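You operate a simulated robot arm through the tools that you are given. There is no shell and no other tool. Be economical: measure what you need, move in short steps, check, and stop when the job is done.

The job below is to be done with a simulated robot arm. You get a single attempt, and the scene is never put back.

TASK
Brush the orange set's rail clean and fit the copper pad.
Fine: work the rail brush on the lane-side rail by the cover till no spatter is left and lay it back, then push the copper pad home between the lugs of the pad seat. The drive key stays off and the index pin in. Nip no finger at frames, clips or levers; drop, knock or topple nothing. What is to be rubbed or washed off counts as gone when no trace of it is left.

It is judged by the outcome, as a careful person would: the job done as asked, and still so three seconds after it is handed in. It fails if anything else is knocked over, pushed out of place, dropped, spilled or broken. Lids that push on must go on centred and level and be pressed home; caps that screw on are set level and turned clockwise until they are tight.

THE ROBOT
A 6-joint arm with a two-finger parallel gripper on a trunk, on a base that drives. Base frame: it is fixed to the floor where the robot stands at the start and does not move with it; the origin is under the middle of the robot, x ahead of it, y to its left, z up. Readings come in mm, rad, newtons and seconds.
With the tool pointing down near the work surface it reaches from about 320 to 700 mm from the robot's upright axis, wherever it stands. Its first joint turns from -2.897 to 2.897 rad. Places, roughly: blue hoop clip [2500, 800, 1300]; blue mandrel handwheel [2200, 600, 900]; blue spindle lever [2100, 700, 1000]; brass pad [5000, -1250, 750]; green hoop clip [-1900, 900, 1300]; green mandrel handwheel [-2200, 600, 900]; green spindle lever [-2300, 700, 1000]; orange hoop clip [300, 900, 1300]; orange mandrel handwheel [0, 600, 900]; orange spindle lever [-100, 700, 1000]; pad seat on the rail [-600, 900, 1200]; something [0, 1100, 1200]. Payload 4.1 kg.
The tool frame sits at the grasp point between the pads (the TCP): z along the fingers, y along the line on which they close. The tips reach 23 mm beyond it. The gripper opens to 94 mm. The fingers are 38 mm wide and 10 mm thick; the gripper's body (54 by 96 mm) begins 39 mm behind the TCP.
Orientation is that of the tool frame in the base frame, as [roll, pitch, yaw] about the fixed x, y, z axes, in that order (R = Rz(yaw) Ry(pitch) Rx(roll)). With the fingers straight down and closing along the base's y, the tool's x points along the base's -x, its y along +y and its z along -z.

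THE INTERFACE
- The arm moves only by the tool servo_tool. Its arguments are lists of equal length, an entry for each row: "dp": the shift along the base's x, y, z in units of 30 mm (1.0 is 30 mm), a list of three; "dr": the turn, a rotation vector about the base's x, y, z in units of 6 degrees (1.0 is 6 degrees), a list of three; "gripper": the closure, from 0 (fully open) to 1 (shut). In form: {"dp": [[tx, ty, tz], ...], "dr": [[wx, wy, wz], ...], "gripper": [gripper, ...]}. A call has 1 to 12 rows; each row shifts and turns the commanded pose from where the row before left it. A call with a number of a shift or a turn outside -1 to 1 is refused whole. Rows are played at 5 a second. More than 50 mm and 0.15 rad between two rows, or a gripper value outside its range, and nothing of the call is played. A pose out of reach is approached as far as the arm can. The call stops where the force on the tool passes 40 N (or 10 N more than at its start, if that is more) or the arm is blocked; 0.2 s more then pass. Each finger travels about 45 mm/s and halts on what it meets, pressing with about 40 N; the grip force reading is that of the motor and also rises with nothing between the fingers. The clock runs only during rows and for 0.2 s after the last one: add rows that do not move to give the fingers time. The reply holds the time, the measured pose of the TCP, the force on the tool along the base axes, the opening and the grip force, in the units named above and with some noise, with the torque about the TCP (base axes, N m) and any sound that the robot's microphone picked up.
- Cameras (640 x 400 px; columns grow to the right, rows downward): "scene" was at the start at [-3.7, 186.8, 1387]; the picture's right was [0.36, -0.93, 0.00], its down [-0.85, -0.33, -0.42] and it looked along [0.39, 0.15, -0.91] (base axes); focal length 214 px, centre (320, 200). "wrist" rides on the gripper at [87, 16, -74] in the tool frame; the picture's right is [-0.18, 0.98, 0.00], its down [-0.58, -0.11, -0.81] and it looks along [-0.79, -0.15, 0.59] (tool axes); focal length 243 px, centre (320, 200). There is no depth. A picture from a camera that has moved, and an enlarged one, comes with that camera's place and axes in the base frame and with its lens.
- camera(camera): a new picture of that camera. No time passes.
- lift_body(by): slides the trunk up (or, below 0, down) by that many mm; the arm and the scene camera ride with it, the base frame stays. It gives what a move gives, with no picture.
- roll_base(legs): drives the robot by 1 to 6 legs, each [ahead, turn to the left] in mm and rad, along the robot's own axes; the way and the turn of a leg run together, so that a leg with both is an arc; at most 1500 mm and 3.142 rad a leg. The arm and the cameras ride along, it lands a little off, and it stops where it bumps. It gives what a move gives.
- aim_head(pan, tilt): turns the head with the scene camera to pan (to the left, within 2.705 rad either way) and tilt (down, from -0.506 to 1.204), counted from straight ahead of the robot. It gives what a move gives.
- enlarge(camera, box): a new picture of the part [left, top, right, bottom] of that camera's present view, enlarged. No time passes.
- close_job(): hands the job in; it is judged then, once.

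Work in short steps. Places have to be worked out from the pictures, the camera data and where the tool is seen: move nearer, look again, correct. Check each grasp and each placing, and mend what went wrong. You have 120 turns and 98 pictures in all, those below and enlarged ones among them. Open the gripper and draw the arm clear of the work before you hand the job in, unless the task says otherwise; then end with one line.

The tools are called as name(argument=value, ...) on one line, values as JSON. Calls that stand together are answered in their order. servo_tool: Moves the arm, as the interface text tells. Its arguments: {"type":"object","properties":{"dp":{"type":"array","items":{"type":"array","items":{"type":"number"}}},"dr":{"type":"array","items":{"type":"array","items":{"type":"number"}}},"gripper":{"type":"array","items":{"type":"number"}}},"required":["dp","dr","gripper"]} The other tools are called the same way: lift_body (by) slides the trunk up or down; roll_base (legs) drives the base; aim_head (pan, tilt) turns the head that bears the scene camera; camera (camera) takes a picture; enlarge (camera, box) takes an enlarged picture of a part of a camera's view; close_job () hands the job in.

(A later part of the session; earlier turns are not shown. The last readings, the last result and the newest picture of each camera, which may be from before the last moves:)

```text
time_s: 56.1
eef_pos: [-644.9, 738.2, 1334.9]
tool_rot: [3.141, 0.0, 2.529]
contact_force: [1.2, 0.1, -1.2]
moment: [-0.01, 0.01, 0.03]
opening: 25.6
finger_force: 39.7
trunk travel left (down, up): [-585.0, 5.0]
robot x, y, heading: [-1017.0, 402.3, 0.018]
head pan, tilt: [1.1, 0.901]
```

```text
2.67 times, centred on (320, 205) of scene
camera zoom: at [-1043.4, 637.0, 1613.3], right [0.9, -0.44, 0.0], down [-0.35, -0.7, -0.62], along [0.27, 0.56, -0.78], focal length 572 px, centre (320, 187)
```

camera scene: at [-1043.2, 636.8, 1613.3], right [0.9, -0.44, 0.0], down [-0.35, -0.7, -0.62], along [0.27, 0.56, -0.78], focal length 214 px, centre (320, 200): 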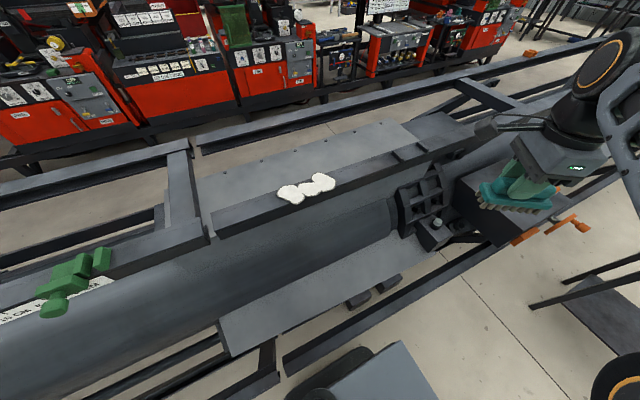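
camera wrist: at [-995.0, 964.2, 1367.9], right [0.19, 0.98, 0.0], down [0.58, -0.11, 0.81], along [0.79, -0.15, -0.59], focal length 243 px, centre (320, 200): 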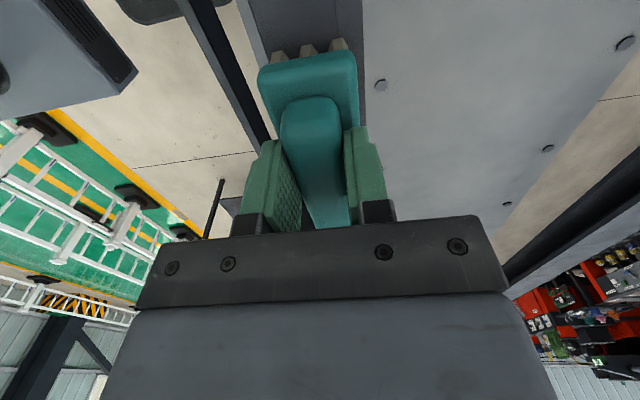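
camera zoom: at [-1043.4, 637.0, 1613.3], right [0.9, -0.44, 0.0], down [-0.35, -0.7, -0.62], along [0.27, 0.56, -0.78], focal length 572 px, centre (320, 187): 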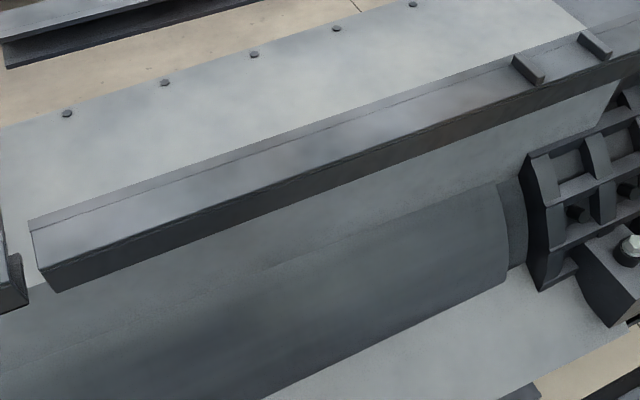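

The rail looks clean. I zoom in hard on the spot and on the lugs.

enlarge(camera="scene", box=[260, 165, 340, 215])

enlarge(camera="scene", box=[370, 130, 450, 180])

```text
8.00 times, centred on (300, 190) of scene
camera zoom: at [-1043.4, 637.0, 1613.3], right [0.9, -0.44, 0.0], down [-0.35, -0.7, -0.62], along [0.27, 0.56, -0.78], focal length 1716 px, centre (480, 280)
```

zoom: 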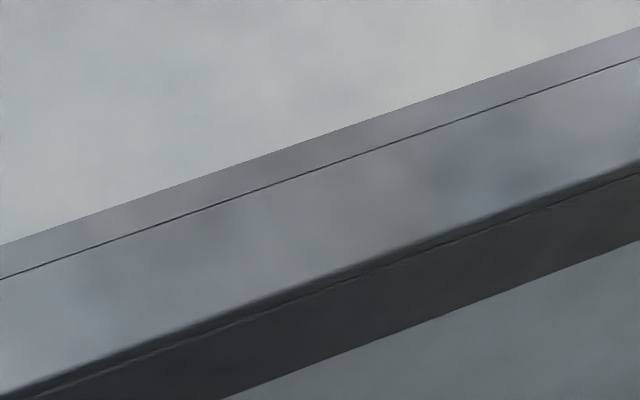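

```text
8.00 times, centred on (410, 155) of scene
camera zoom: at [-1043.4, 637.0, 1613.3], right [0.9, -0.44, 0.0], down [-0.35, -0.7, -0.62], along [0.27, 0.56, -0.78], focal length 1716 px, centre (-400, 560)
```

zoom: 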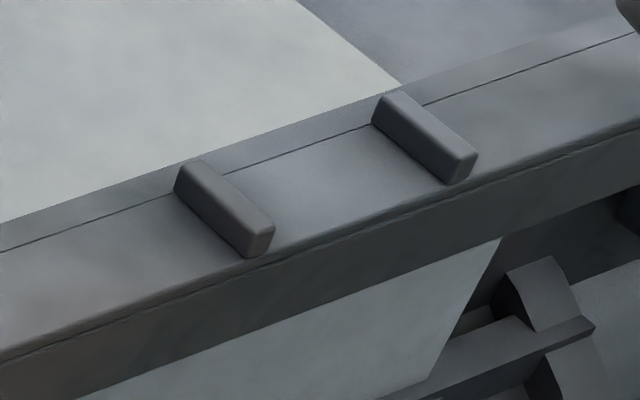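

The rail is spotless there. Now I bring the arm in front of the robot before driving back to the table.

servo_tool(dp=[[0.3, -0.98, 0], [0.3, -0.98, 0], [0.3, -0.98, 0], [0.3, -0.98, 0], [0.3, -0.98, 0], [0.3, -0.98, 0], [0.3, -0.98, 0], [0.3, -0.98, 0], [0.3, -0.98, 0], [0.3, -0.98, 0], [0.3, -0.98, 0], [0.3, -0.98, 0]], dr=[[0, 0, -0.85], [0, 0, -0.85], [0, 0, -0.85], [0, 0, -0.85], [0, 0, -0.85], [0, 0, -0.85], [0, 0, -0.85], [0, 0, -0.85], [0, 0, -0.85], [0, 0, -0.85], [0, 0, -0.85], [0, 0, -0.85]], gripper=[1, 1, 1, 1, 1, 1, 1, 1, 1, 1, 1, 1])

roll_base(legs=[[550, -0.77], [550, 0.752]])

```text
time_s: 58.7
eef_pos: [-543.5, 385.6, 1332.8]
tool_rot: [-3.14, -0.001, 1.459]
contact_force: [0.1, -0.9, -1.7]
moment: [0.0, -0.02, 0.0]
opening: 25.3
finger_force: 40.0
trunk travel left (down, up): [-585.0, 5.0]
robot x, y, heading: [-1016.2, 405.5, 0.019]
head pan, tilt: [1.1, 0.901]
```

```text
time_s: 64.5
eef_pos: [447.7, 5.6, 1333.1]
tool_rot: [-3.141, 0.001, 1.463]
contact_force: [-0.5, -0.3, -1.1]
moment: [0.01, 0.03, -0.05]
opening: 25.6
finger_force: 40.6
trunk travel left (down, up): [-585.0, 5.0]
robot x, y, heading: [-25.1, 19.5, 0.01]
head pan, tilt: [1.1, 0.901]
```

The base is back near the start. I lower the trunk and bring the brush over its former place (481, -39), looking before the last descent.

lift_body(by=-210)

servo_tool(dp=[[0.37, -0.5, -0.8], [0.37, -0.5, -0.8], [0.37, -0.5, -0.8], [0, 0, -0.9], [0, 0, -0.9], [0, 0, -0.9], [0, 0, -0.9], [0, 0, -0.7], [0, 0, -0.5], [0, 0, 0]], dr=[[0, 0, 0], [0, 0, 0], [0, 0, 0], [0, 0, 0], [0, 0, 0], [0, 0, 0], [0, 0, 0], [0, 0, 0], [0, 0, 0], [0, 0, 0]], gripper=[1, 1, 1, 1, 1, 1, 1, 1, 1, 1])

aim_head(pan=-0.1, tilt=1.0)

enlarge(camera="scene", box=[250, 90, 420, 220])

```text
time_s: 66.8
eef_pos: [446.7, 4.9, 1123.5]
tool_rot: [3.141, 0.001, 1.463]
contact_force: [-0.4, -0.3, -1.2]
moment: [0.01, 0.02, -0.01]
opening: 25.3
finger_force: 39.9
trunk travel left (down, up): [-375.0, 215.0]
robot x, y, heading: [-23.9, 18.4, 0.014]
head pan, tilt: [1.1, 0.901]
```

```text
time_s: 69.0
eef_pos: [479.4, -37.9, 909.1]
tool_rot: [-3.141, 0.001, 1.462]
contact_force: [1.0, 0.3, -1.3]
moment: [0.06, -0.02, -0.05]
opening: 25.3
finger_force: 40.1
trunk travel left (down, up): [-375.0, 215.0]
robot x, y, heading: [-22.7, 18.5, 0.011]
head pan, tilt: [1.1, 0.901]
```

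```text
time_s: 70.4
eef_pos: [479.7, -39.0, 909.1]
tool_rot: [3.141, -0.001, 1.463]
contact_force: [-0.2, -0.4, -2.1]
moment: [-0.02, 0.01, 0.02]
opening: 25.4
finger_force: 40.1
trunk travel left (down, up): [-375.0, 215.0]
robot x, y, heading: [-29.4, 22.6, 0.011]
head pan, tilt: [-0.099, 1.0]
```

```text
3.08 times, centred on (335, 155) of scene
camera zoom: at [-16.7, 180.0, 1396.1], right [-0.09, -1.0, 0.0], down [-0.84, 0.07, -0.54], along [0.54, -0.05, -0.84], focal length 660 px, centre (274, 338)
```

zoom: 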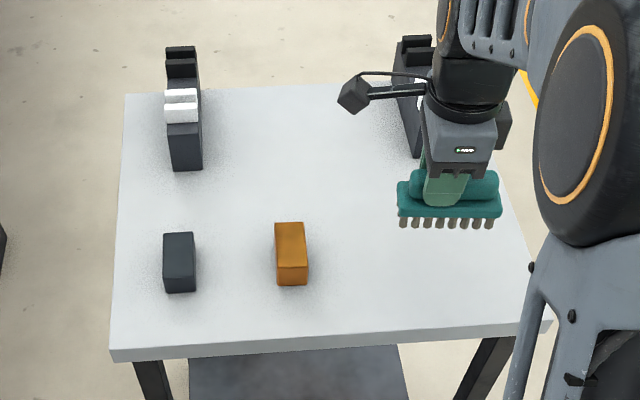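

Everything is in place; I lower the brush to the table gently (expected touch near z≈844).

servo_tool(dp=[[0, 0, -0.8], [0, 0, -0.8], [0, 0, -0.3], [0, 0, -0.1], [0, 0, -0.1], [0, 0, 0]], dr=[[0, 0, 0], [0, 0, 0], [0, 0, 0], [0, 0, 0], [0, 0, 0], [0, 0, 0]], gripper=[1, 1, 1, 1, 1, 1])

```text
time_s: 71.8
eef_pos: [479.7, -41.5, 844.1]
tool_rot: [-3.141, 0.0, 1.463]
contact_force: [-0.4, 0.2, -1.9]
moment: [0.02, 0.0, 0.03]
opening: 25.7
finger_force: 40.1
trunk travel left (down, up): [-375.0, 215.0]
robot x, y, heading: [-27.1, 20.4, 0.009]
head pan, tilt: [-0.099, 1.0]
```

servo_tool(dp=[[0, 0, -0.03], [0, 0, -0.03], [0, 0, -0.03], [0, 0, 0]], dr=[[0, 0, 0], [0, 0, 0], [0, 0, 0], [0, 0, 0]], gripper=[1, 1, 1, 1])

```text
time_s: 72.8
eef_pos: [480.8, -39.8, 841.2]
tool_rot: [3.141, 0.001, 1.462]
contact_force: [0.5, 0.5, -1.3]
moment: [0.06, 0.03, 0.02]
opening: 25.4
finger_force: 40.2
trunk travel left (down, up): [-375.0, 215.0]
robot x, y, heading: [-25.5, 19.6, 0.014]
head pan, tilt: [-0.099, 1.0]
```

No contact yet; I continue slowly.

servo_tool(dp=[[0, 0, -0.04], [0, 0, -0.04], [0, 0, -0.04], [0, 0, -0.04], [0, 0, 0]], dr=[[0, 0, 0], [0, 0, 0], [0, 0, 0], [0, 0, 0], [0, 0, 0]], gripper=[1, 1, 1, 1, 1])

enlarge(camera="scene", box=[330, 110, 430, 190])

```text
time_s: 74.0
eef_pos: [479.9, -41.2, 840.3]
tool_rot: [3.135, -0.001, 1.462]
contact_force: [2.8, -0.8, 33.5]
moment: [0.0, 0.08, 0.0]
opening: 25.9
finger_force: 40.0
trunk travel left (down, up): [-375.0, 215.0]
robot x, y, heading: [-23.2, 20.3, 0.011]
head pan, tilt: [-0.099, 1.0]
```

```text
5.00 times, centred on (380, 150) of scene
camera zoom: at [-18.9, 180.3, 1396.3], right [-0.09, -1.0, 0.0], down [-0.84, 0.07, -0.54], along [0.54, -0.05, -0.84], focal length 1072 px, centre (20, 450)
```

zoom: 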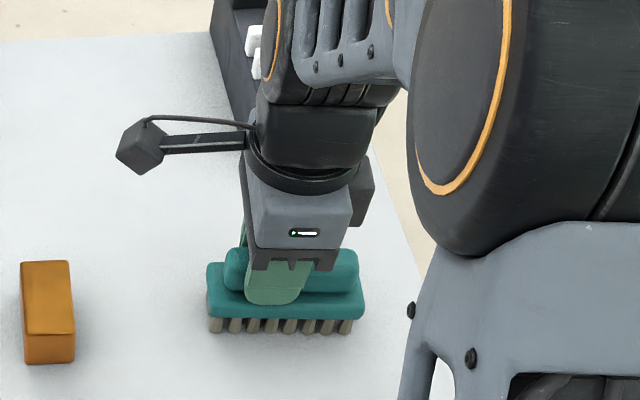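

Contact felt; the brush stands on the table. I ease up 1.5 mm, open wide and rise.

servo_tool(dp=[[0, 0, 0.06], [0, 0, 0], [0, 0, 0], [0, 0, 0], [0, 0, 0], [0, 0, 0], [0, 0, 0]], dr=[[0, 0, 0], [0, 0, 0], [0, 0, 0], [0, 0, 0], [0, 0, 0], [0, 0, 0], [0, 0, 0]], gripper=[1, 0.6, 0.4, 0.2, 0, 0, 0])

servo_tool(dp=[[0, 0, 0.5], [0, 0, 1], [0, 0, 1], [0, 0, 1], [0, 0, 1], [0, 0, 0]], dr=[[0, 0, 0], [0, 0, 0], [0, 0, 0], [0, 0, 0], [0, 0, 0], [0, 0, 0]], gripper=[0, 0, 0, 0, 0, 0])

enlarge(camera="scene", box=[250, 90, 420, 220])

```text
time_s: 75.6
eef_pos: [479.8, -40.4, 837.6]
tool_rot: [-3.141, 0.001, 1.462]
contact_force: [-1.0, 0.5, 0.3]
moment: [-0.01, 0.01, 0.0]
opening: 94.1
finger_force: 0.1
trunk travel left (down, up): [-375.0, 215.0]
robot x, y, heading: [-25.0, 19.1, 0.011]
head pan, tilt: [-0.099, 1.0]
```

```text
time_s: 77.0
eef_pos: [479.0, -38.6, 975.3]
tool_rot: [3.141, 0.0, 1.462]
contact_force: [0.3, -1.3, -0.4]
moment: [-0.03, 0.01, 0.02]
opening: 94.0
finger_force: 0.0
trunk travel left (down, up): [-375.0, 215.0]
robot x, y, heading: [-27.4, 23.0, 0.009]
head pan, tilt: [-0.099, 1.0]
```

```text
3.08 times, centred on (335, 155) of scene
camera zoom: at [-17.0, 180.0, 1396.1], right [-0.09, -1.0, 0.0], down [-0.84, 0.07, -0.54], along [0.54, -0.05, -0.84], focal length 660 px, centre (274, 338)
```

zoom: 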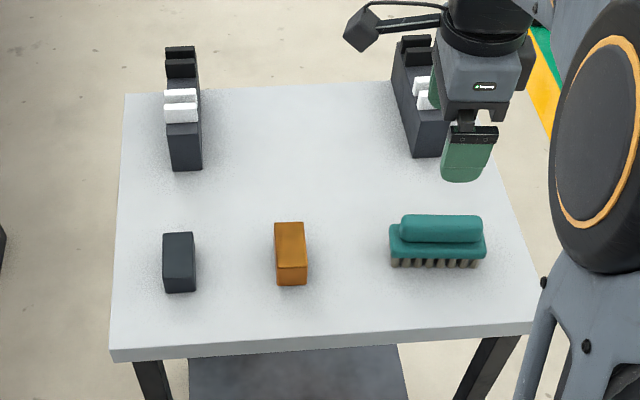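

The brush is back in place. Next, the copper pad: about 65×35×36 mm, centre ≈(470, 117), long side along x, so I turn the tool to yaw π (closing along y) above it.

servo_tool(dp=[[-0.02, 0.4, 0], [-0.02, 0.4, 0], [-0.02, 0.4, 0], [-0.02, 0.4, 0], [-0.02, 0.4, 0], [-0.02, 0.4, 0], [-0.02, 0.4, 0], [-0.02, 0.4, 0], [-0.02, 0.4, 0], [-0.02, 0.4, 0], [-0.02, 0.4, 0], [-0.02, 0.4, 0]], dr=[[0, 0, 1], [0, 0, 1], [0, 0, 1], [0, 0, 1], [0, 0, 1], [0, 0, 1], [0, 0, 1], [0, 0, 1], [0, 0, 1], [0, 0, 1], [0, 0, 1], [0, 0, 1]], gripper=[0, 0, 0, 0, 0, 0, 0, 0, 0, 0, 0, 0])

servo_tool(dp=[[0, 0.2, -0.5], [0, 0.15, -0.5], [0, 0, -0.5], [0, 0, -0.5], [0, 0, 0]], dr=[[0, 0, 1], [0, 0, 1], [0, 0, 1], [0, 0, 1], [0, 0, 0]], gripper=[0, 0, 0, 0, 0])

camera(camera="wrist")

enlarge(camera="scene", box=[270, 100, 370, 200])

```text
time_s: 79.6
eef_pos: [472.3, 103.4, 971.9]
tool_rot: [-3.141, 0.001, 2.72]
contact_force: [0.5, 0.3, -0.5]
moment: [-0.03, -0.01, -0.03]
opening: 94.0
finger_force: 0.1
trunk travel left (down, up): [-375.0, 215.0]
robot x, y, heading: [-23.7, 18.9, 0.01]
head pan, tilt: [-0.099, 1.0]
```

```text
time_s: 80.8
eef_pos: [471.7, 114.8, 911.4]
tool_rot: [-3.142, 0.0, 3.139]
contact_force: [0.1, -0.4, 0.1]
moment: [0.0, -0.01, -0.02]
opening: 93.8
finger_force: 0.1
trunk travel left (down, up): [-375.0, 215.0]
robot x, y, heading: [-24.4, 19.8, 0.011]
head pan, tilt: [-0.099, 1.0]
```

```text
56 pictures are left
camera wrist: at [385.6, 130.8, 986.9], right [0.19, 0.98, 0.0], down [0.58, -0.11, 0.81], along [0.79, -0.15, -0.59], focal length 243 px, centre (320, 200)
```

wrist: 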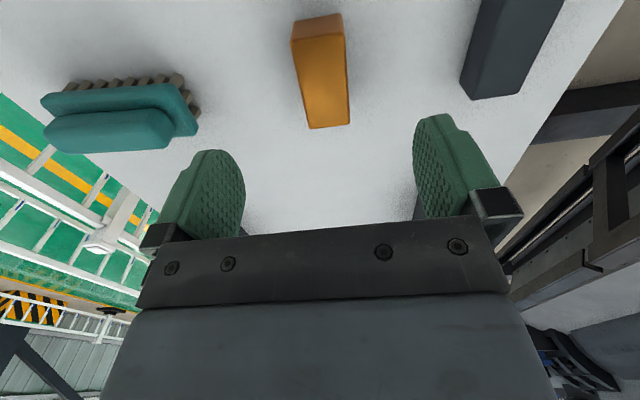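

```text
4.00 times, centred on (320, 150) of scene
camera zoom: at [-16.8, 180.1, 1396.1], right [-0.09, -1.0, 0.0], down [-0.84, 0.07, -0.54], along [0.54, -0.05, -0.84], focal length 858 px, centre (320, 400)
```

zoom: 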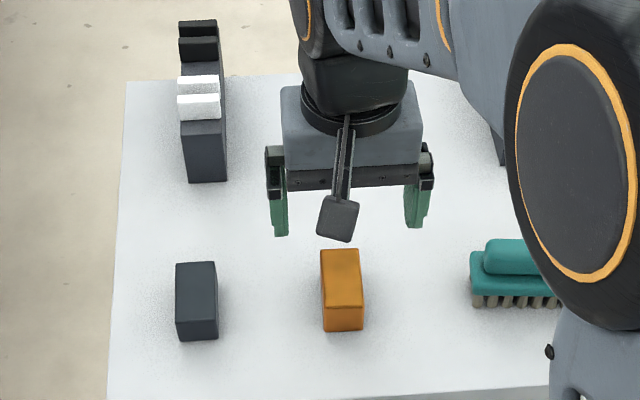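

The pad is well under the gripper, offset by +3 mm y and turned ~2.6°. I correct and descend to TCP z≈830, then close.

servo_tool(dp=[[-0.07, 0.1, -0.5], [0, 0, -0.8], [0, 0, -0.7], [0, 0, -0.4], [0, 0, -0.3], [0, 0, 0]], dr=[[0, 0, -0.44], [0, 0, 0], [0, 0, 0], [0, 0, 0], [0, 0, 0], [0, 0, 0]], gripper=[0, 0, 0, 0, 0, 0])

enlarge(camera="scene", box=[270, 100, 370, 200])

camera(camera="wrist")

```text
time_s: 82.2
eef_pos: [469.6, 118.4, 831.9]
tool_rot: [3.142, -0.001, 3.092]
contact_force: [-0.9, 0.4, 0.1]
moment: [-0.02, -0.01, 0.0]
opening: 94.0
finger_force: 0.0
trunk travel left (down, up): [-375.0, 215.0]
robot x, y, heading: [-26.5, 19.2, 0.01]
head pan, tilt: [-0.099, 1.0]
```

```text
4.00 times, centred on (320, 150) of scene
camera zoom: at [-16.8, 180.1, 1396.1], right [-0.09, -1.0, 0.0], down [-0.84, 0.07, -0.54], along [0.54, -0.05, -0.84], focal length 858 px, centre (320, 400)
```

zoom: 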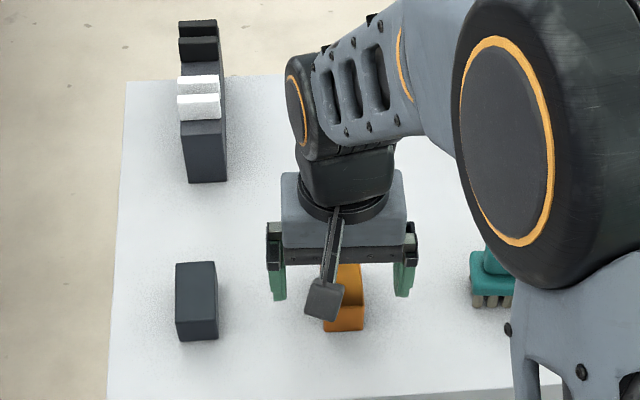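

```text
53 pictures are left
camera wrist: at [384.8, 138.6, 907.4], right [0.23, 0.97, 0.0], down [0.58, -0.14, 0.81], along [0.78, -0.19, -0.59], focal length 243 px, centre (320, 200)
```

wrist: 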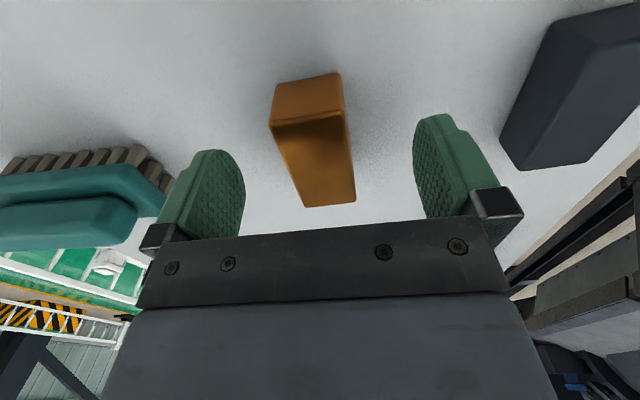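

Pad lies centred laterally; I shift 6 mm toward -x, down 3 mm, and close.

servo_tool(dp=[[-0.2, 0.04, -0.1], [0, 0, 0], [0, 0, 0], [0, 0, 0], [0, 0, 0], [0, 0, 0], [0, 0, 0]], dr=[[0, 0, 0], [0, 0, 0], [0, 0, 0], [0, 0, 0], [0, 0, 0], [0, 0, 0], [0, 0, 0]], gripper=[0, 0.2, 0.4, 0.6, 0.8, 1, 1])

servo_tool(dp=[[0, 0, 0.3], [0, 0, 0.8], [0, 0, 1], [0, 0, 1], [0, 0, 0]], dr=[[0, 0, 0], [0, 0, 0], [0, 0, 0], [0, 0, 0], [0, 0, 0]], gripper=[1, 1, 1, 1, 1])

camera(camera="wrist")

enlarge(camera="scene", box=[270, 100, 370, 200])

```text
time_s: 83.8
eef_pos: [464.9, 119.3, 829.9]
tool_rot: [3.141, -0.001, 3.091]
contact_force: [-1.3, -0.3, 0.9]
moment: [-0.02, 0.05, -0.03]
opening: 35.5
finger_force: 40.0
trunk travel left (down, up): [-375.0, 215.0]
robot x, y, heading: [-22.7, 19.5, 0.013]
head pan, tilt: [-0.099, 1.0]
```

```text
time_s: 85.0
eef_pos: [462.8, 117.5, 923.2]
tool_rot: [-3.14, 0.001, 3.091]
contact_force: [-0.6, 0.0, -4.3]
moment: [-0.02, 0.06, -0.02]
opening: 35.5
finger_force: 39.5
trunk travel left (down, up): [-375.0, 215.0]
robot x, y, heading: [-24.0, 18.5, 0.015]
head pan, tilt: [-0.099, 1.0]
```

```text
52 pictures are left
camera wrist: at [377.6, 137.2, 997.4], right [0.23, 0.97, 0.0], down [0.58, -0.14, 0.81], along [0.78, -0.19, -0.59], focal length 243 px, centre (320, 200)
```

wrist: 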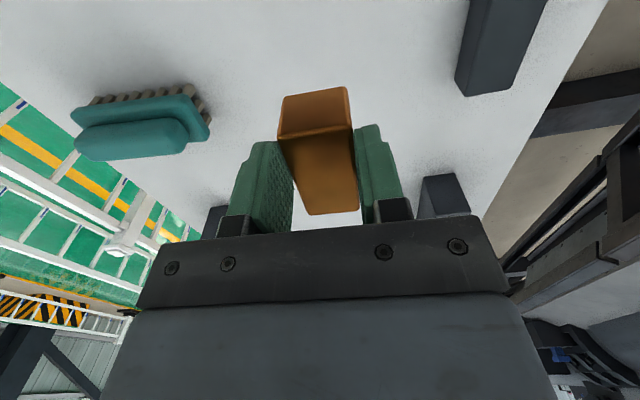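

```text
4.00 times, centred on (320, 150) of scene
camera zoom: at [-16.8, 180.1, 1396.1], right [-0.09, -1.0, 0.0], down [-0.84, 0.07, -0.54], along [0.54, -0.05, -0.84], focal length 858 px, centre (320, 400)
```

zoom: 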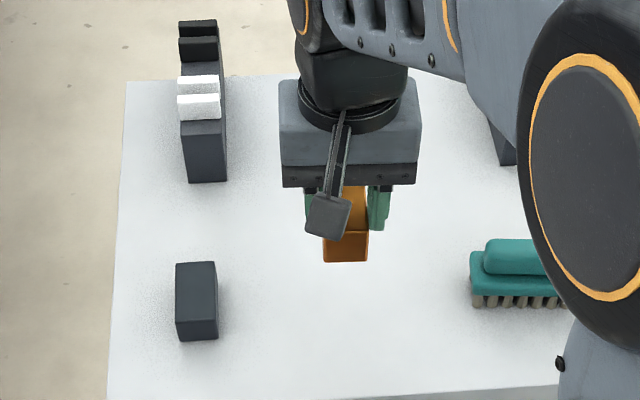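

The copper pad is gripped straight (35.5 mm). I raise it and drive back toward the seat in an S-curve, ending slightly short of the rail to check.

servo_tool(dp=[[0, 0, 1], [0, 0, 1], [0, 0, 1], [0, 0, 1], [0, 0, 0]], dr=[[0, 0, 0], [0, 0, 0], [0, 0, 0], [0, 0, 0], [0, 0, 0]], gripper=[1, 1, 1, 1, 1])

roll_base(legs=[[-353, -1.0], [-353, 0.85]])

lift_body(by=212)

```text
time_s: 86.2
eef_pos: [463.0, 116.9, 1042.9]
tool_rot: [3.14, -0.001, 3.09]
contact_force: [-0.8, -0.5, -4.1]
moment: [0.01, 0.1, 0.02]
opening: 35.3
finger_force: 39.8
trunk travel left (down, up): [-375.0, 215.0]
robot x, y, heading: [-27.2, 20.6, 0.009]
head pan, tilt: [-0.099, 1.0]
```

```text
time_s: 91.3
eef_pos: [-125.3, 391.1, 1044.5]
tool_rot: [3.141, -0.001, 2.959]
contact_force: [0.3, -0.8, -3.4]
moment: [-0.01, 0.07, 0.0]
opening: 35.7
finger_force: 40.1
trunk travel left (down, up): [-375.0, 215.0]
robot x, y, heading: [-625.4, 362.2, -0.127]
head pan, tilt: [-0.099, 1.0]
```

```text
time_s: 93.6
eef_pos: [-126.1, 390.5, 1255.1]
tool_rot: [3.141, 0.0, 2.96]
contact_force: [-0.7, -0.1, -4.2]
moment: [-0.02, 0.04, -0.02]
opening: 35.8
finger_force: 40.1
trunk travel left (down, up): [-587.0, 3.0]
robot x, y, heading: [-625.6, 360.7, -0.13]
head pan, tilt: [-0.099, 1.0]
```

I reverse along the slight slant, straighten and move forward to about (-715, 400).

roll_base(legs=[[-230, 0], [0, 0.18], [140, 0]])

aim_head(pan=1.1, tilt=0.9)

camera(camera="scene")

enlarge(camera="scene", box=[260, 160, 340, 210])

```text
time_s: 97.0
eef_pos: [-225.1, 516.7, 1254.1]
tool_rot: [3.141, -0.002, 3.141]
contact_force: [0.3, -0.2, -3.4]
moment: [-0.02, 0.07, -0.01]
opening: 35.7
finger_force: 40.3
trunk travel left (down, up): [-587.0, 3.0]
robot x, y, heading: [-706.7, 399.0, 0.055]
head pan, tilt: [-0.099, 1.0]
```

```text
time_s: 98.3
eef_pos: [-225.5, 517.1, 1255.0]
tool_rot: [-3.141, -0.001, 3.14]
contact_force: [0.4, 0.0, -3.0]
moment: [-0.02, 0.06, 0.03]
opening: 35.6
finger_force: 40.0
trunk travel left (down, up): [-587.0, 3.0]
robot x, y, heading: [-713.2, 398.5, 0.057]
head pan, tilt: [1.1, 0.901]
```

```text
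50 pictures are left
camera scene: at [-747.9, 630.2, 1615.3], right [0.91, -0.4, 0.0], down [-0.32, -0.72, -0.62], along [0.25, 0.57, -0.78], focal length 214 px, centre (320, 200)
```

scene: 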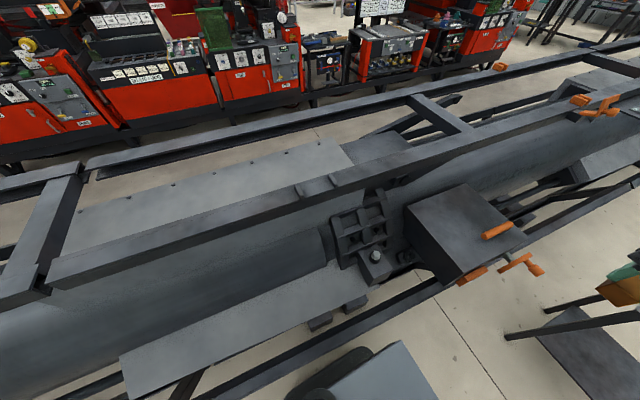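

```text
8.00 times, centred on (300, 185) of scene
camera zoom: at [-747.9, 630.2, 1615.3], right [0.91, -0.4, 0.0], down [-0.32, -0.72, -0.62], along [0.25, 0.57, -0.78], focal length 1716 px, centre (480, 320)
```

zoom: 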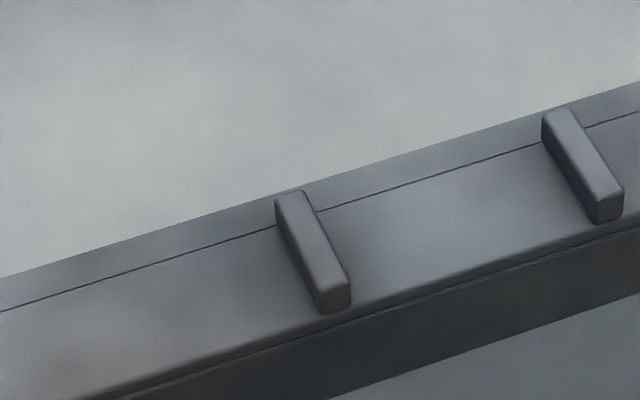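

The seat: gap between lugs about x -660..-587, y≈920–960. I raise the arm and swing toward it in two parts, pad kept parallel to the rail.

servo_tool(dp=[[-0.32, 0.62, 0.24], [-0.32, 0.62, 0.24], [-0.32, 0.62, 0.24], [-0.32, 0.62, 0.24], [-0.32, 0.62, 0.24], [-0.32, 0.62, 0.24], [-0.32, 0.62, 0.24], [-0.32, 0.62, 0.24], [-0.32, 0.62, 0.24], [-0.32, 0.62, 0.24], [-0.32, 0.62, 0.24], [-0.32, 0.62, 0.24]], dr=[[0, 0, 0], [0, 0, 0], [0, 0, 0], [0, 0, 0], [0, 0, 0], [0, 0, 0], [0, 0, 0], [0, 0, 0], [0, 0, 0], [0, 0, 0], [0, 0, 0], [0, 0, 0]], gripper=[1, 1, 1, 1, 1, 1, 1, 1, 1, 1, 1, 1])

servo_tool(dp=[[-0.73, 0.47, 0], [-0.73, 0.47, 0], [-0.73, 0.47, 0], [-0.73, 0.47, 0], [-0.73, 0.47, 0], [-0.73, 0.47, 0], [-0.73, 0.47, 0], [-0.73, 0.47, 0], [-0.73, 0.47, 0], [-0.73, 0.47, 0], [0, 0, 0]], dr=[[0, 0, 0], [0, 0, 0], [0, 0, 0], [0, 0, 0], [0, 0, 0], [0, 0, 0], [0, 0, 0], [0, 0, 0], [0, 0, 0], [0, 0, 0], [0, 0, 0]], gripper=[1, 1, 1, 1, 1, 1, 1, 1, 1, 1, 1])

camera(camera="scene")

camera(camera="wrist")

```text
time_s: 101.0
eef_pos: [-341.3, 741.5, 1341.4]
tool_rot: [-3.14, 0.0, 3.14]
contact_force: [0.1, -0.6, -3.6]
moment: [-0.04, 0.05, 0.02]
opening: 35.4
finger_force: 40.1
trunk travel left (down, up): [-587.0, 3.0]
robot x, y, heading: [-710.4, 398.6, 0.053]
head pan, tilt: [1.1, 0.901]
```

```text
time_s: 103.3
eef_pos: [-561.5, 883.2, 1340.4]
tool_rot: [-3.139, 0.001, -3.141]
contact_force: [-0.7, 0.1, -3.1]
moment: [0.0, 0.03, 0.0]
opening: 35.3
finger_force: 39.4
trunk travel left (down, up): [-587.0, 3.0]
robot x, y, heading: [-709.1, 398.1, 0.054]
head pan, tilt: [1.1, 0.901]
```

```text
48 pictures are left
camera scene: at [-748.1, 630.5, 1615.3], right [0.92, -0.4, 0.0], down [-0.32, -0.72, -0.62], along [0.25, 0.57, -0.78], focal length 214 px, centre (320, 200)
```

scene: 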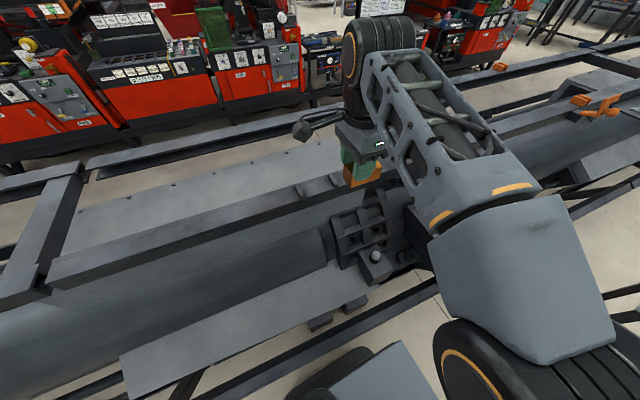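

```text
47 pictures are left
camera wrist: at [-647.2, 898.9, 1414.9], right [0.19, 0.98, 0.0], down [0.58, -0.11, 0.81], along [0.79, -0.15, -0.59], focal length 243 px, centre (320, 200)
```

wrist: 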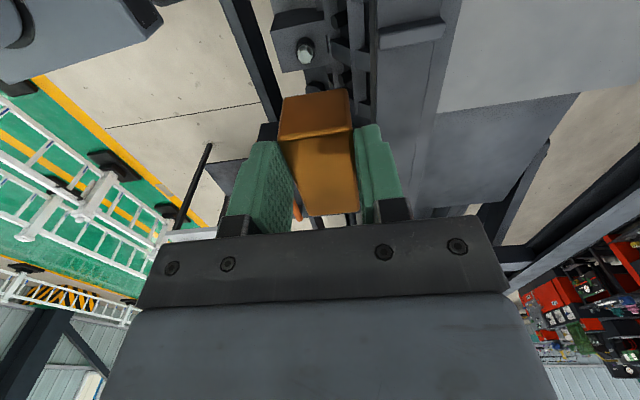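

The wrist view shows the +x lug's inner face at x≈-589; with the other at ≈-660 the seat's middle is ≈(-624, 942). I move above it.

servo_tool(dp=[[-0.7, 0.65, 0], [-0.7, 0.65, 0], [-0.67, 0.65, 0], [0, 0, 0]], dr=[[0, 0, 0], [0, 0, 0], [0, 0, 0], [0, 0, 0]], gripper=[1, 1, 1, 1])

enlarge(camera="scene", box=[250, 130, 380, 210])

camera(camera="wrist")

```text
time_s: 104.3
eef_pos: [-622.6, 943.6, 1340.4]
tool_rot: [-3.14, 0.0, 3.14]
contact_force: [1.2, 0.2, -4.1]
moment: [-0.01, 0.06, -0.02]
opening: 35.7
finger_force: 39.9
trunk travel left (down, up): [-587.0, 3.0]
robot x, y, heading: [-709.2, 397.9, 0.057]
head pan, tilt: [1.1, 0.901]
```

```text
4.92 times, centred on (315, 170) of scene
camera zoom: at [-748.1, 630.0, 1615.4], right [0.92, -0.4, 0.0], down [-0.32, -0.72, -0.62], along [0.25, 0.57, -0.78], focal length 1056 px, centre (345, 348)
```

zoom: 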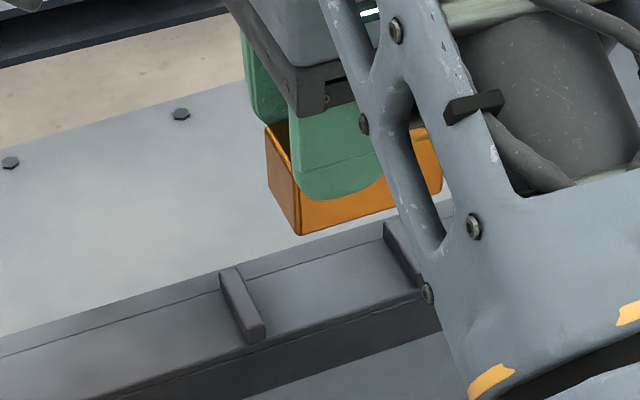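

```text
45 pictures are left
camera wrist: at [-708.6, 958.3, 1415.1], right [0.19, 0.98, 0.0], down [0.58, -0.11, 0.81], along [0.79, -0.15, -0.59], focal length 243 px, centre (320, 200)
```

wrist: 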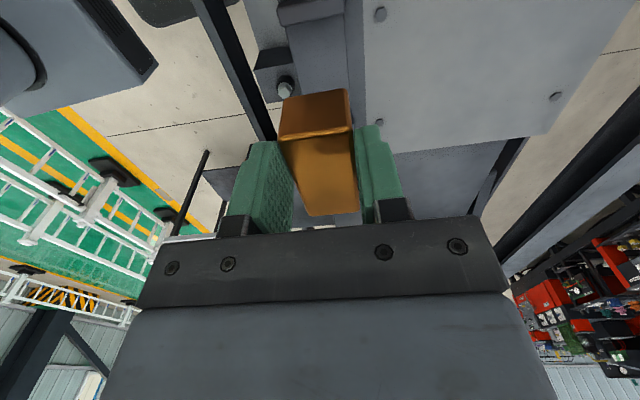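

The pad turns out to sit ~16 mm toward +x of the TCP in the grip (it spans about -638..-571), while the lug gap is about -657..-583. I shift -15.5 mm in x, +2 mm in y, and lower 25 mm to look.

servo_tool(dp=[[-0.52, 0.06, 0], [0, 0, -0.4], [0, 0, -0.4], [0, 0, 0]], dr=[[0, 0, 0], [0, 0, 0], [0, 0, 0], [0, 0, 0]], gripper=[1, 1, 1, 1])

enlarge(camera="scene", box=[250, 140, 346, 200])

camera(camera="wrist")

```text
time_s: 105.3
eef_pos: [-637.3, 944.1, 1315.7]
tool_rot: [3.141, 0.0, 3.141]
contact_force: [-0.1, 0.8, -4.4]
moment: [0.03, 0.04, -0.02]
opening: 35.5
finger_force: 40.0
trunk travel left (down, up): [-587.0, 3.0]
robot x, y, heading: [-710.8, 398.3, 0.05]
head pan, tilt: [1.1, 0.901]
```

```text
6.67 times, centred on (298, 170) of scene
camera zoom: at [-748.3, 630.6, 1615.2], right [0.92, -0.4, 0.0], down [-0.32, -0.72, -0.62], along [0.25, 0.57, -0.78], focal length 1430 px, centre (467, 400)
```

zoom: 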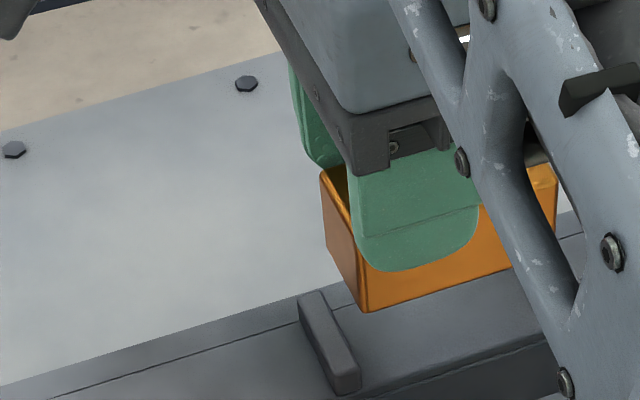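

```text
43 pictures are left
camera wrist: at [-723.5, 959.0, 1390.9], right [0.19, 0.98, 0.0], down [0.58, -0.11, 0.81], along [0.79, -0.15, -0.59], focal length 243 px, centre (320, 200)
```

wrist: 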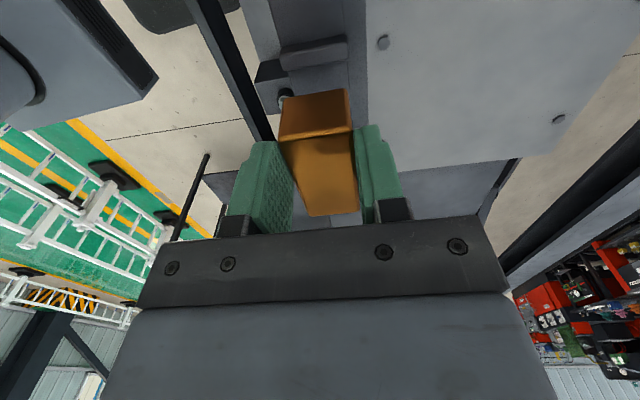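

Pad end clears the -x lug by ~3–4 mm by both views, and pad is centred across the rail. I descend in small steps watching forces.

servo_tool(dp=[[0, 0, -0.3], [0, 0, -0.2], [0, 0, -0.1], [0, 0, -0.1], [0, 0, 0]], dr=[[0, 0, 0], [0, 0, 0], [0, 0, 0], [0, 0, 0], [0, 0, 0]], gripper=[1, 1, 1, 1, 1])

enlarge(camera="scene", box=[250, 140, 346, 200])

```text
time_s: 106.5
eef_pos: [-636.8, 941.8, 1295.4]
tool_rot: [-3.138, 0.001, 3.14]
contact_force: [-0.7, -0.5, -3.2]
moment: [0.01, 0.03, -0.03]
opening: 35.5
finger_force: 40.3
trunk travel left (down, up): [-587.0, 3.0]
robot x, y, heading: [-706.9, 398.3, 0.058]
head pan, tilt: [1.1, 0.901]
```

```text
6.67 times, centred on (298, 170) of scene
camera zoom: at [-748.3, 630.7, 1615.2], right [0.92, -0.4, 0.0], down [-0.32, -0.72, -0.62], along [0.25, 0.57, -0.78], focal length 1430 px, centre (467, 400)
```

zoom: 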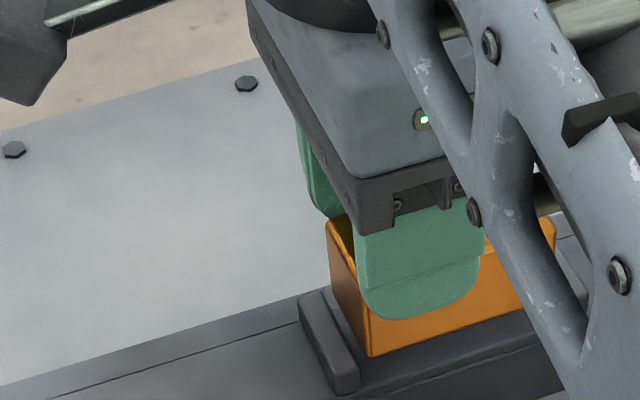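

Well lined up on the left lug, the right one just past the pad's end. I continue down in 2 mm steps.

servo_tool(dp=[[0, 0, -0.1], [0, 0, -0.08], [0, 0, -0.08], [0, 0, -0.06], [0, 0, -0.06], [0, 0, 0]], dr=[[0, 0, 0], [0, 0, 0], [0, 0, 0], [0, 0, 0], [0, 0, 0], [0, 0, 0]], gripper=[1, 1, 1, 1, 1, 1])

enlarge(camera="scene", box=[250, 140, 346, 200])

```text
time_s: 108.0
eef_pos: [-637.9, 941.6, 1284.9]
tool_rot: [3.14, 0.0, 3.141]
contact_force: [0.7, 0.3, -3.4]
moment: [0.02, 0.07, 0.04]
opening: 35.4
finger_force: 39.7
trunk travel left (down, up): [-587.0, 3.0]
robot x, y, heading: [-711.3, 398.4, 0.058]
head pan, tilt: [1.1, 0.901]
```

```text
6.67 times, centred on (298, 170) of scene
camera zoom: at [-748.3, 630.7, 1615.2], right [0.92, -0.4, 0.0], down [-0.32, -0.72, -0.62], along [0.25, 0.57, -0.78], focal length 1430 px, centre (467, 400)
```

zoom: 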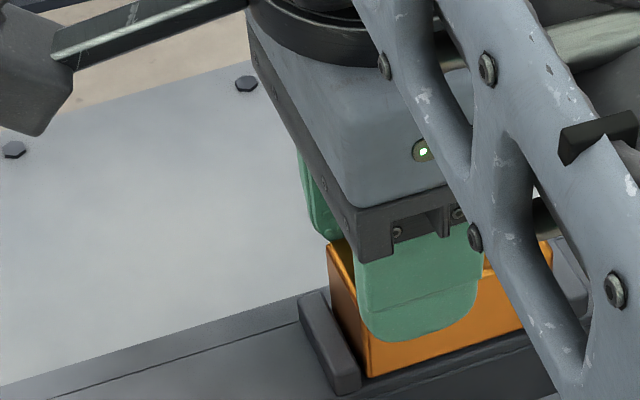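

No contact force yet; the pad is between the lugs. I go on in 1 mm steps until it seats.

servo_tool(dp=[[0, 0, -0.05], [0, 0, -0.04], [0, 0, -0.04], [0, 0, -0.04], [0, 0, -0.04], [0, 0, -0.04], [0, 0, 0]], dr=[[0, 0, 0], [0, 0, 0], [0, 0, 0], [0, 0, 0], [0, 0, 0], [0, 0, 0], [0, 0, 0]], gripper=[1, 1, 1, 1, 1, 1, 1])

enlarge(camera="scene", box=[250, 140, 346, 200])

```text
time_s: 109.5
eef_pos: [-637.8, 945.1, 1278.6]
tool_rot: [3.136, 0.0, 3.141]
contact_force: [7.4, 25.6, 29.9]
moment: [0.5, -0.1, 0.07]
opening: 35.7
finger_force: 40.1
trunk travel left (down, up): [-587.0, 3.0]
robot x, y, heading: [-708.4, 397.1, 0.057]
head pan, tilt: [1.1, 0.901]
```

```text
6.67 times, centred on (298, 170) of scene
camera zoom: at [-747.4, 632.8, 1615.1], right [0.92, -0.4, 0.0], down [-0.32, -0.72, -0.62], along [0.25, 0.57, -0.78], focal length 1430 px, centre (467, 400)
```

zoom: 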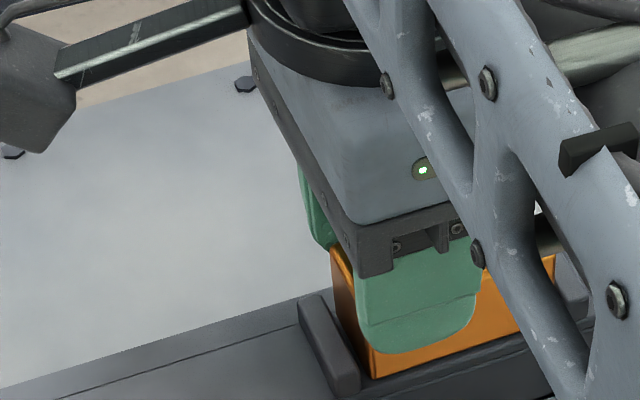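

The pad meets 30 N down but also a 25 N sideways force. I ease up a little and re-read.

servo_tool(dp=[[0, 0, 0.05], [0, 0, 0], [0, 0, 0]], dr=[[0, 0, 0], [0, 0, 0], [0, 0, 0]], gripper=[1, 1, 1])

camera(camera="wrist")

enlarge(camera="scene", box=[280, 165, 340, 205])

```text
time_s: 110.3
eef_pos: [-638.9, 943.9, 1278.7]
tool_rot: [-3.142, -0.002, -3.141]
contact_force: [2.7, 21.7, 16.1]
moment: [0.73, -0.04, 0.06]
opening: 35.9
finger_force: 39.8
trunk travel left (down, up): [-587.0, 3.0]
robot x, y, heading: [-708.3, 399.2, 0.056]
head pan, tilt: [1.1, 0.901]
```

```text
39 pictures are left
camera wrist: at [-724.0, 959.6, 1353.3], right [0.18, 0.98, 0.0], down [0.58, -0.11, 0.81], along [0.79, -0.15, -0.59], focal length 243 px, centre (320, 200)
```

wrist: 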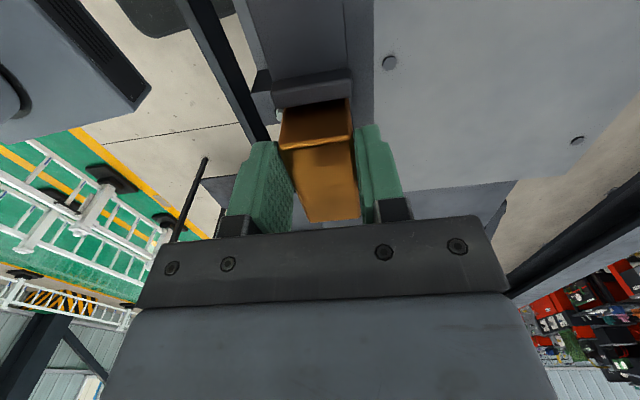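

```text
10.00 times, centred on (310, 185) of scene
camera zoom: at [-747.8, 633.5, 1614.8], right [0.92, -0.4, 0.0], down [-0.32, -0.72, -0.62], along [0.25, 0.57, -0.79], focal length 2145 px, centre (420, 350)
```

zoom: 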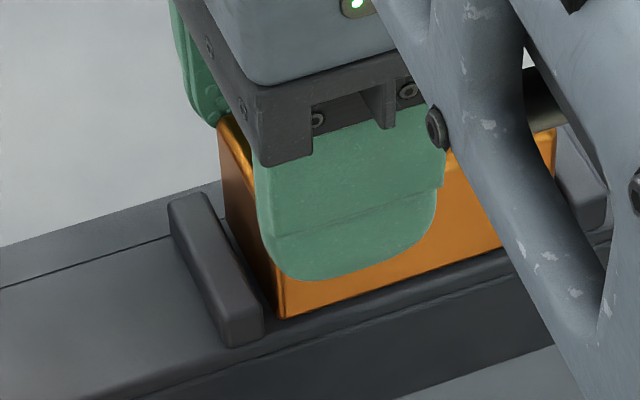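

The pull is toward +y at the pad, as if the seat guides it deeper that way. I yield +2.5 mm in y and read the force.

servo_tool(dp=[[0, 0.08, 0], [0, 0, 0], [0, 0, 0]], dr=[[0, 0, 0], [0, 0, 0], [0, 0, 0]], gripper=[1, 1, 1])

```text
time_s: 111.2
eef_pos: [-637.8, 945.2, 1278.4]
tool_rot: [-3.136, -0.001, 3.14]
contact_force: [2.0, 6.2, 0.4]
moment: [0.21, 0.14, 0.08]
opening: 35.8
finger_force: 39.8
trunk travel left (down, up): [-587.0, 3.0]
robot x, y, heading: [-712.5, 395.4, 0.056]
head pan, tilt: [1.1, 0.901]
```

The forces nearly vanished. I press down slightly with another +0.7 mm y to check it bottoms out.

servo_tool(dp=[[0, 0.03, -0.03], [0, 0, -0.03], [0, 0, -0.03], [0, 0, 0]], dr=[[0, 0, 0], [0, 0, 0], [0, 0, 0], [0, 0, 0]], gripper=[1, 1, 1, 1])

enlarge(camera="scene", box=[280, 165, 340, 205])

```text
time_s: 112.2
eef_pos: [-637.1, 943.7, 1278.8]
tool_rot: [3.139, -0.001, 3.138]
contact_force: [4.4, 2.8, 13.4]
moment: [-0.32, 0.15, 0.08]
opening: 35.5
finger_force: 40.1
trunk travel left (down, up): [-587.0, 3.0]
robot x, y, heading: [-708.8, 399.2, 0.06]
head pan, tilt: [1.1, 0.901]
```

```text
10.00 times, centred on (310, 185) of scene
camera zoom: at [-747.5, 629.8, 1615.6], right [0.92, -0.4, 0.0], down [-0.32, -0.72, -0.62], along [0.25, 0.57, -0.78], focal length 2145 px, centre (420, 350)
```

zoom: 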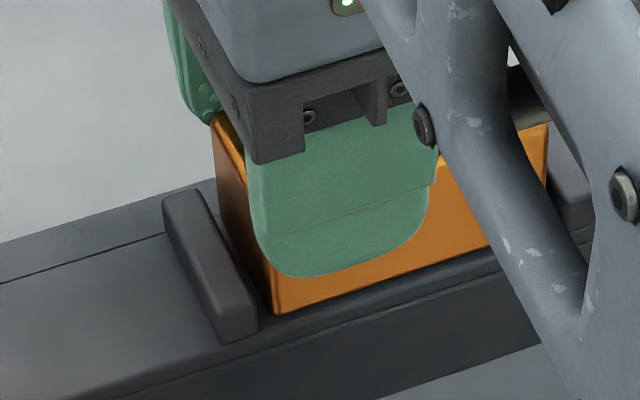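

It rests on the rail (z unchanged at 1278.8 with ~17 N). I press a bit harder to make sure it is home.

servo_tool(dp=[[0, 0, -0.03], [0, 0, -0.03], [0, 0, -0.03], [0, 0, 0], [0, 0, 0]], dr=[[0, 0, 0], [0, 0, 0], [0, 0, 0], [0, 0, 0], [0, 0, 0]], gripper=[1, 1, 1, 1, 1])

```text
time_s: 113.3
eef_pos: [-637.4, 944.0, 1275.5]
tool_rot: [3.138, -0.001, 3.139]
contact_force: [3.6, 8.5, 30.4]
moment: [0.07, -0.16, 0.02]
opening: 35.6
finger_force: 40.5
trunk travel left (down, up): [-587.0, 3.0]
robot x, y, heading: [-710.4, 392.4, 0.055]
head pan, tilt: [1.1, 0.901]
```

I ease off 1 mm, open the fingers and rise straight up to look.

servo_tool(dp=[[0, 0, 0.04], [0, 0, 0], [0, 0, 0], [0, 0, 0], [0, 0, 0]], dr=[[0, 0, 0], [0, 0, 0], [0, 0, 0], [0, 0, 0], [0, 0, 0]], gripper=[1, 0.8, 0.6, 0.45, 0.45])

servo_tool(dp=[[0, 0, 0.3], [0, 0, 0.8], [0, 0, 0.8], [0, 0, 0]], dr=[[0, 0, 0], [0, 0, 0], [0, 0, 0], [0, 0, 0]], gripper=[0.45, 0.45, 0.45, 0.45])

enlarge(camera="scene", box=[270, 140, 366, 200])

camera(camera="wrist")

```text
time_s: 114.5
eef_pos: [-638.5, 944.4, 1274.8]
tool_rot: [-3.14, -0.002, 3.138]
contact_force: [0.5, -0.3, 0.3]
moment: [-0.02, -0.03, 0.03]
opening: 51.7
finger_force: 0.0
trunk travel left (down, up): [-587.0, 3.0]
robot x, y, heading: [-708.5, 399.2, 0.054]
head pan, tilt: [1.1, 0.901]
```

```text
time_s: 115.5
eef_pos: [-637.0, 943.6, 1333.5]
tool_rot: [-3.141, 0.0, 3.138]
contact_force: [-0.5, -0.1, -0.2]
moment: [0.02, 0.01, -0.01]
opening: 51.5
finger_force: 0.1
trunk travel left (down, up): [-587.0, 3.0]
robot x, y, heading: [-709.1, 401.5, 0.056]
head pan, tilt: [1.1, 0.901]
```

```text
6.67 times, centred on (318, 170) of scene
camera zoom: at [-748.3, 630.6, 1615.3], right [0.92, -0.4, 0.0], down [-0.32, -0.72, -0.62], along [0.25, 0.57, -0.78], focal length 1430 px, centre (333, 400)
```

zoom: 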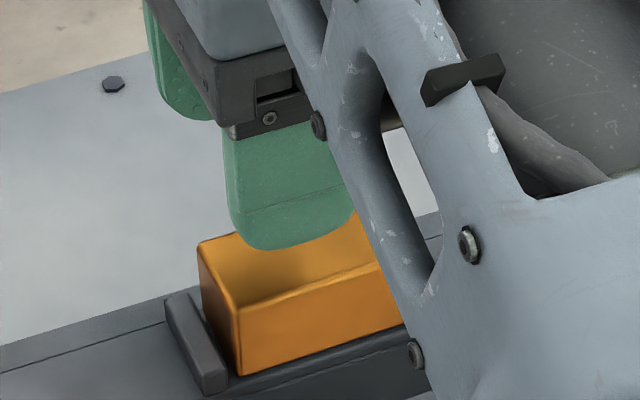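

```text
35 pictures are left
camera wrist: at [-722.7, 959.4, 1407.1], right [0.19, 0.98, 0.0], down [0.58, -0.11, 0.81], along [0.79, -0.15, -0.59], focal length 243 px, centre (320, 200)
```

wrist: 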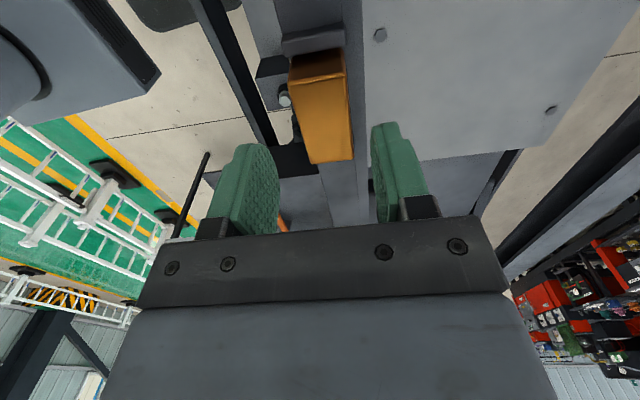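

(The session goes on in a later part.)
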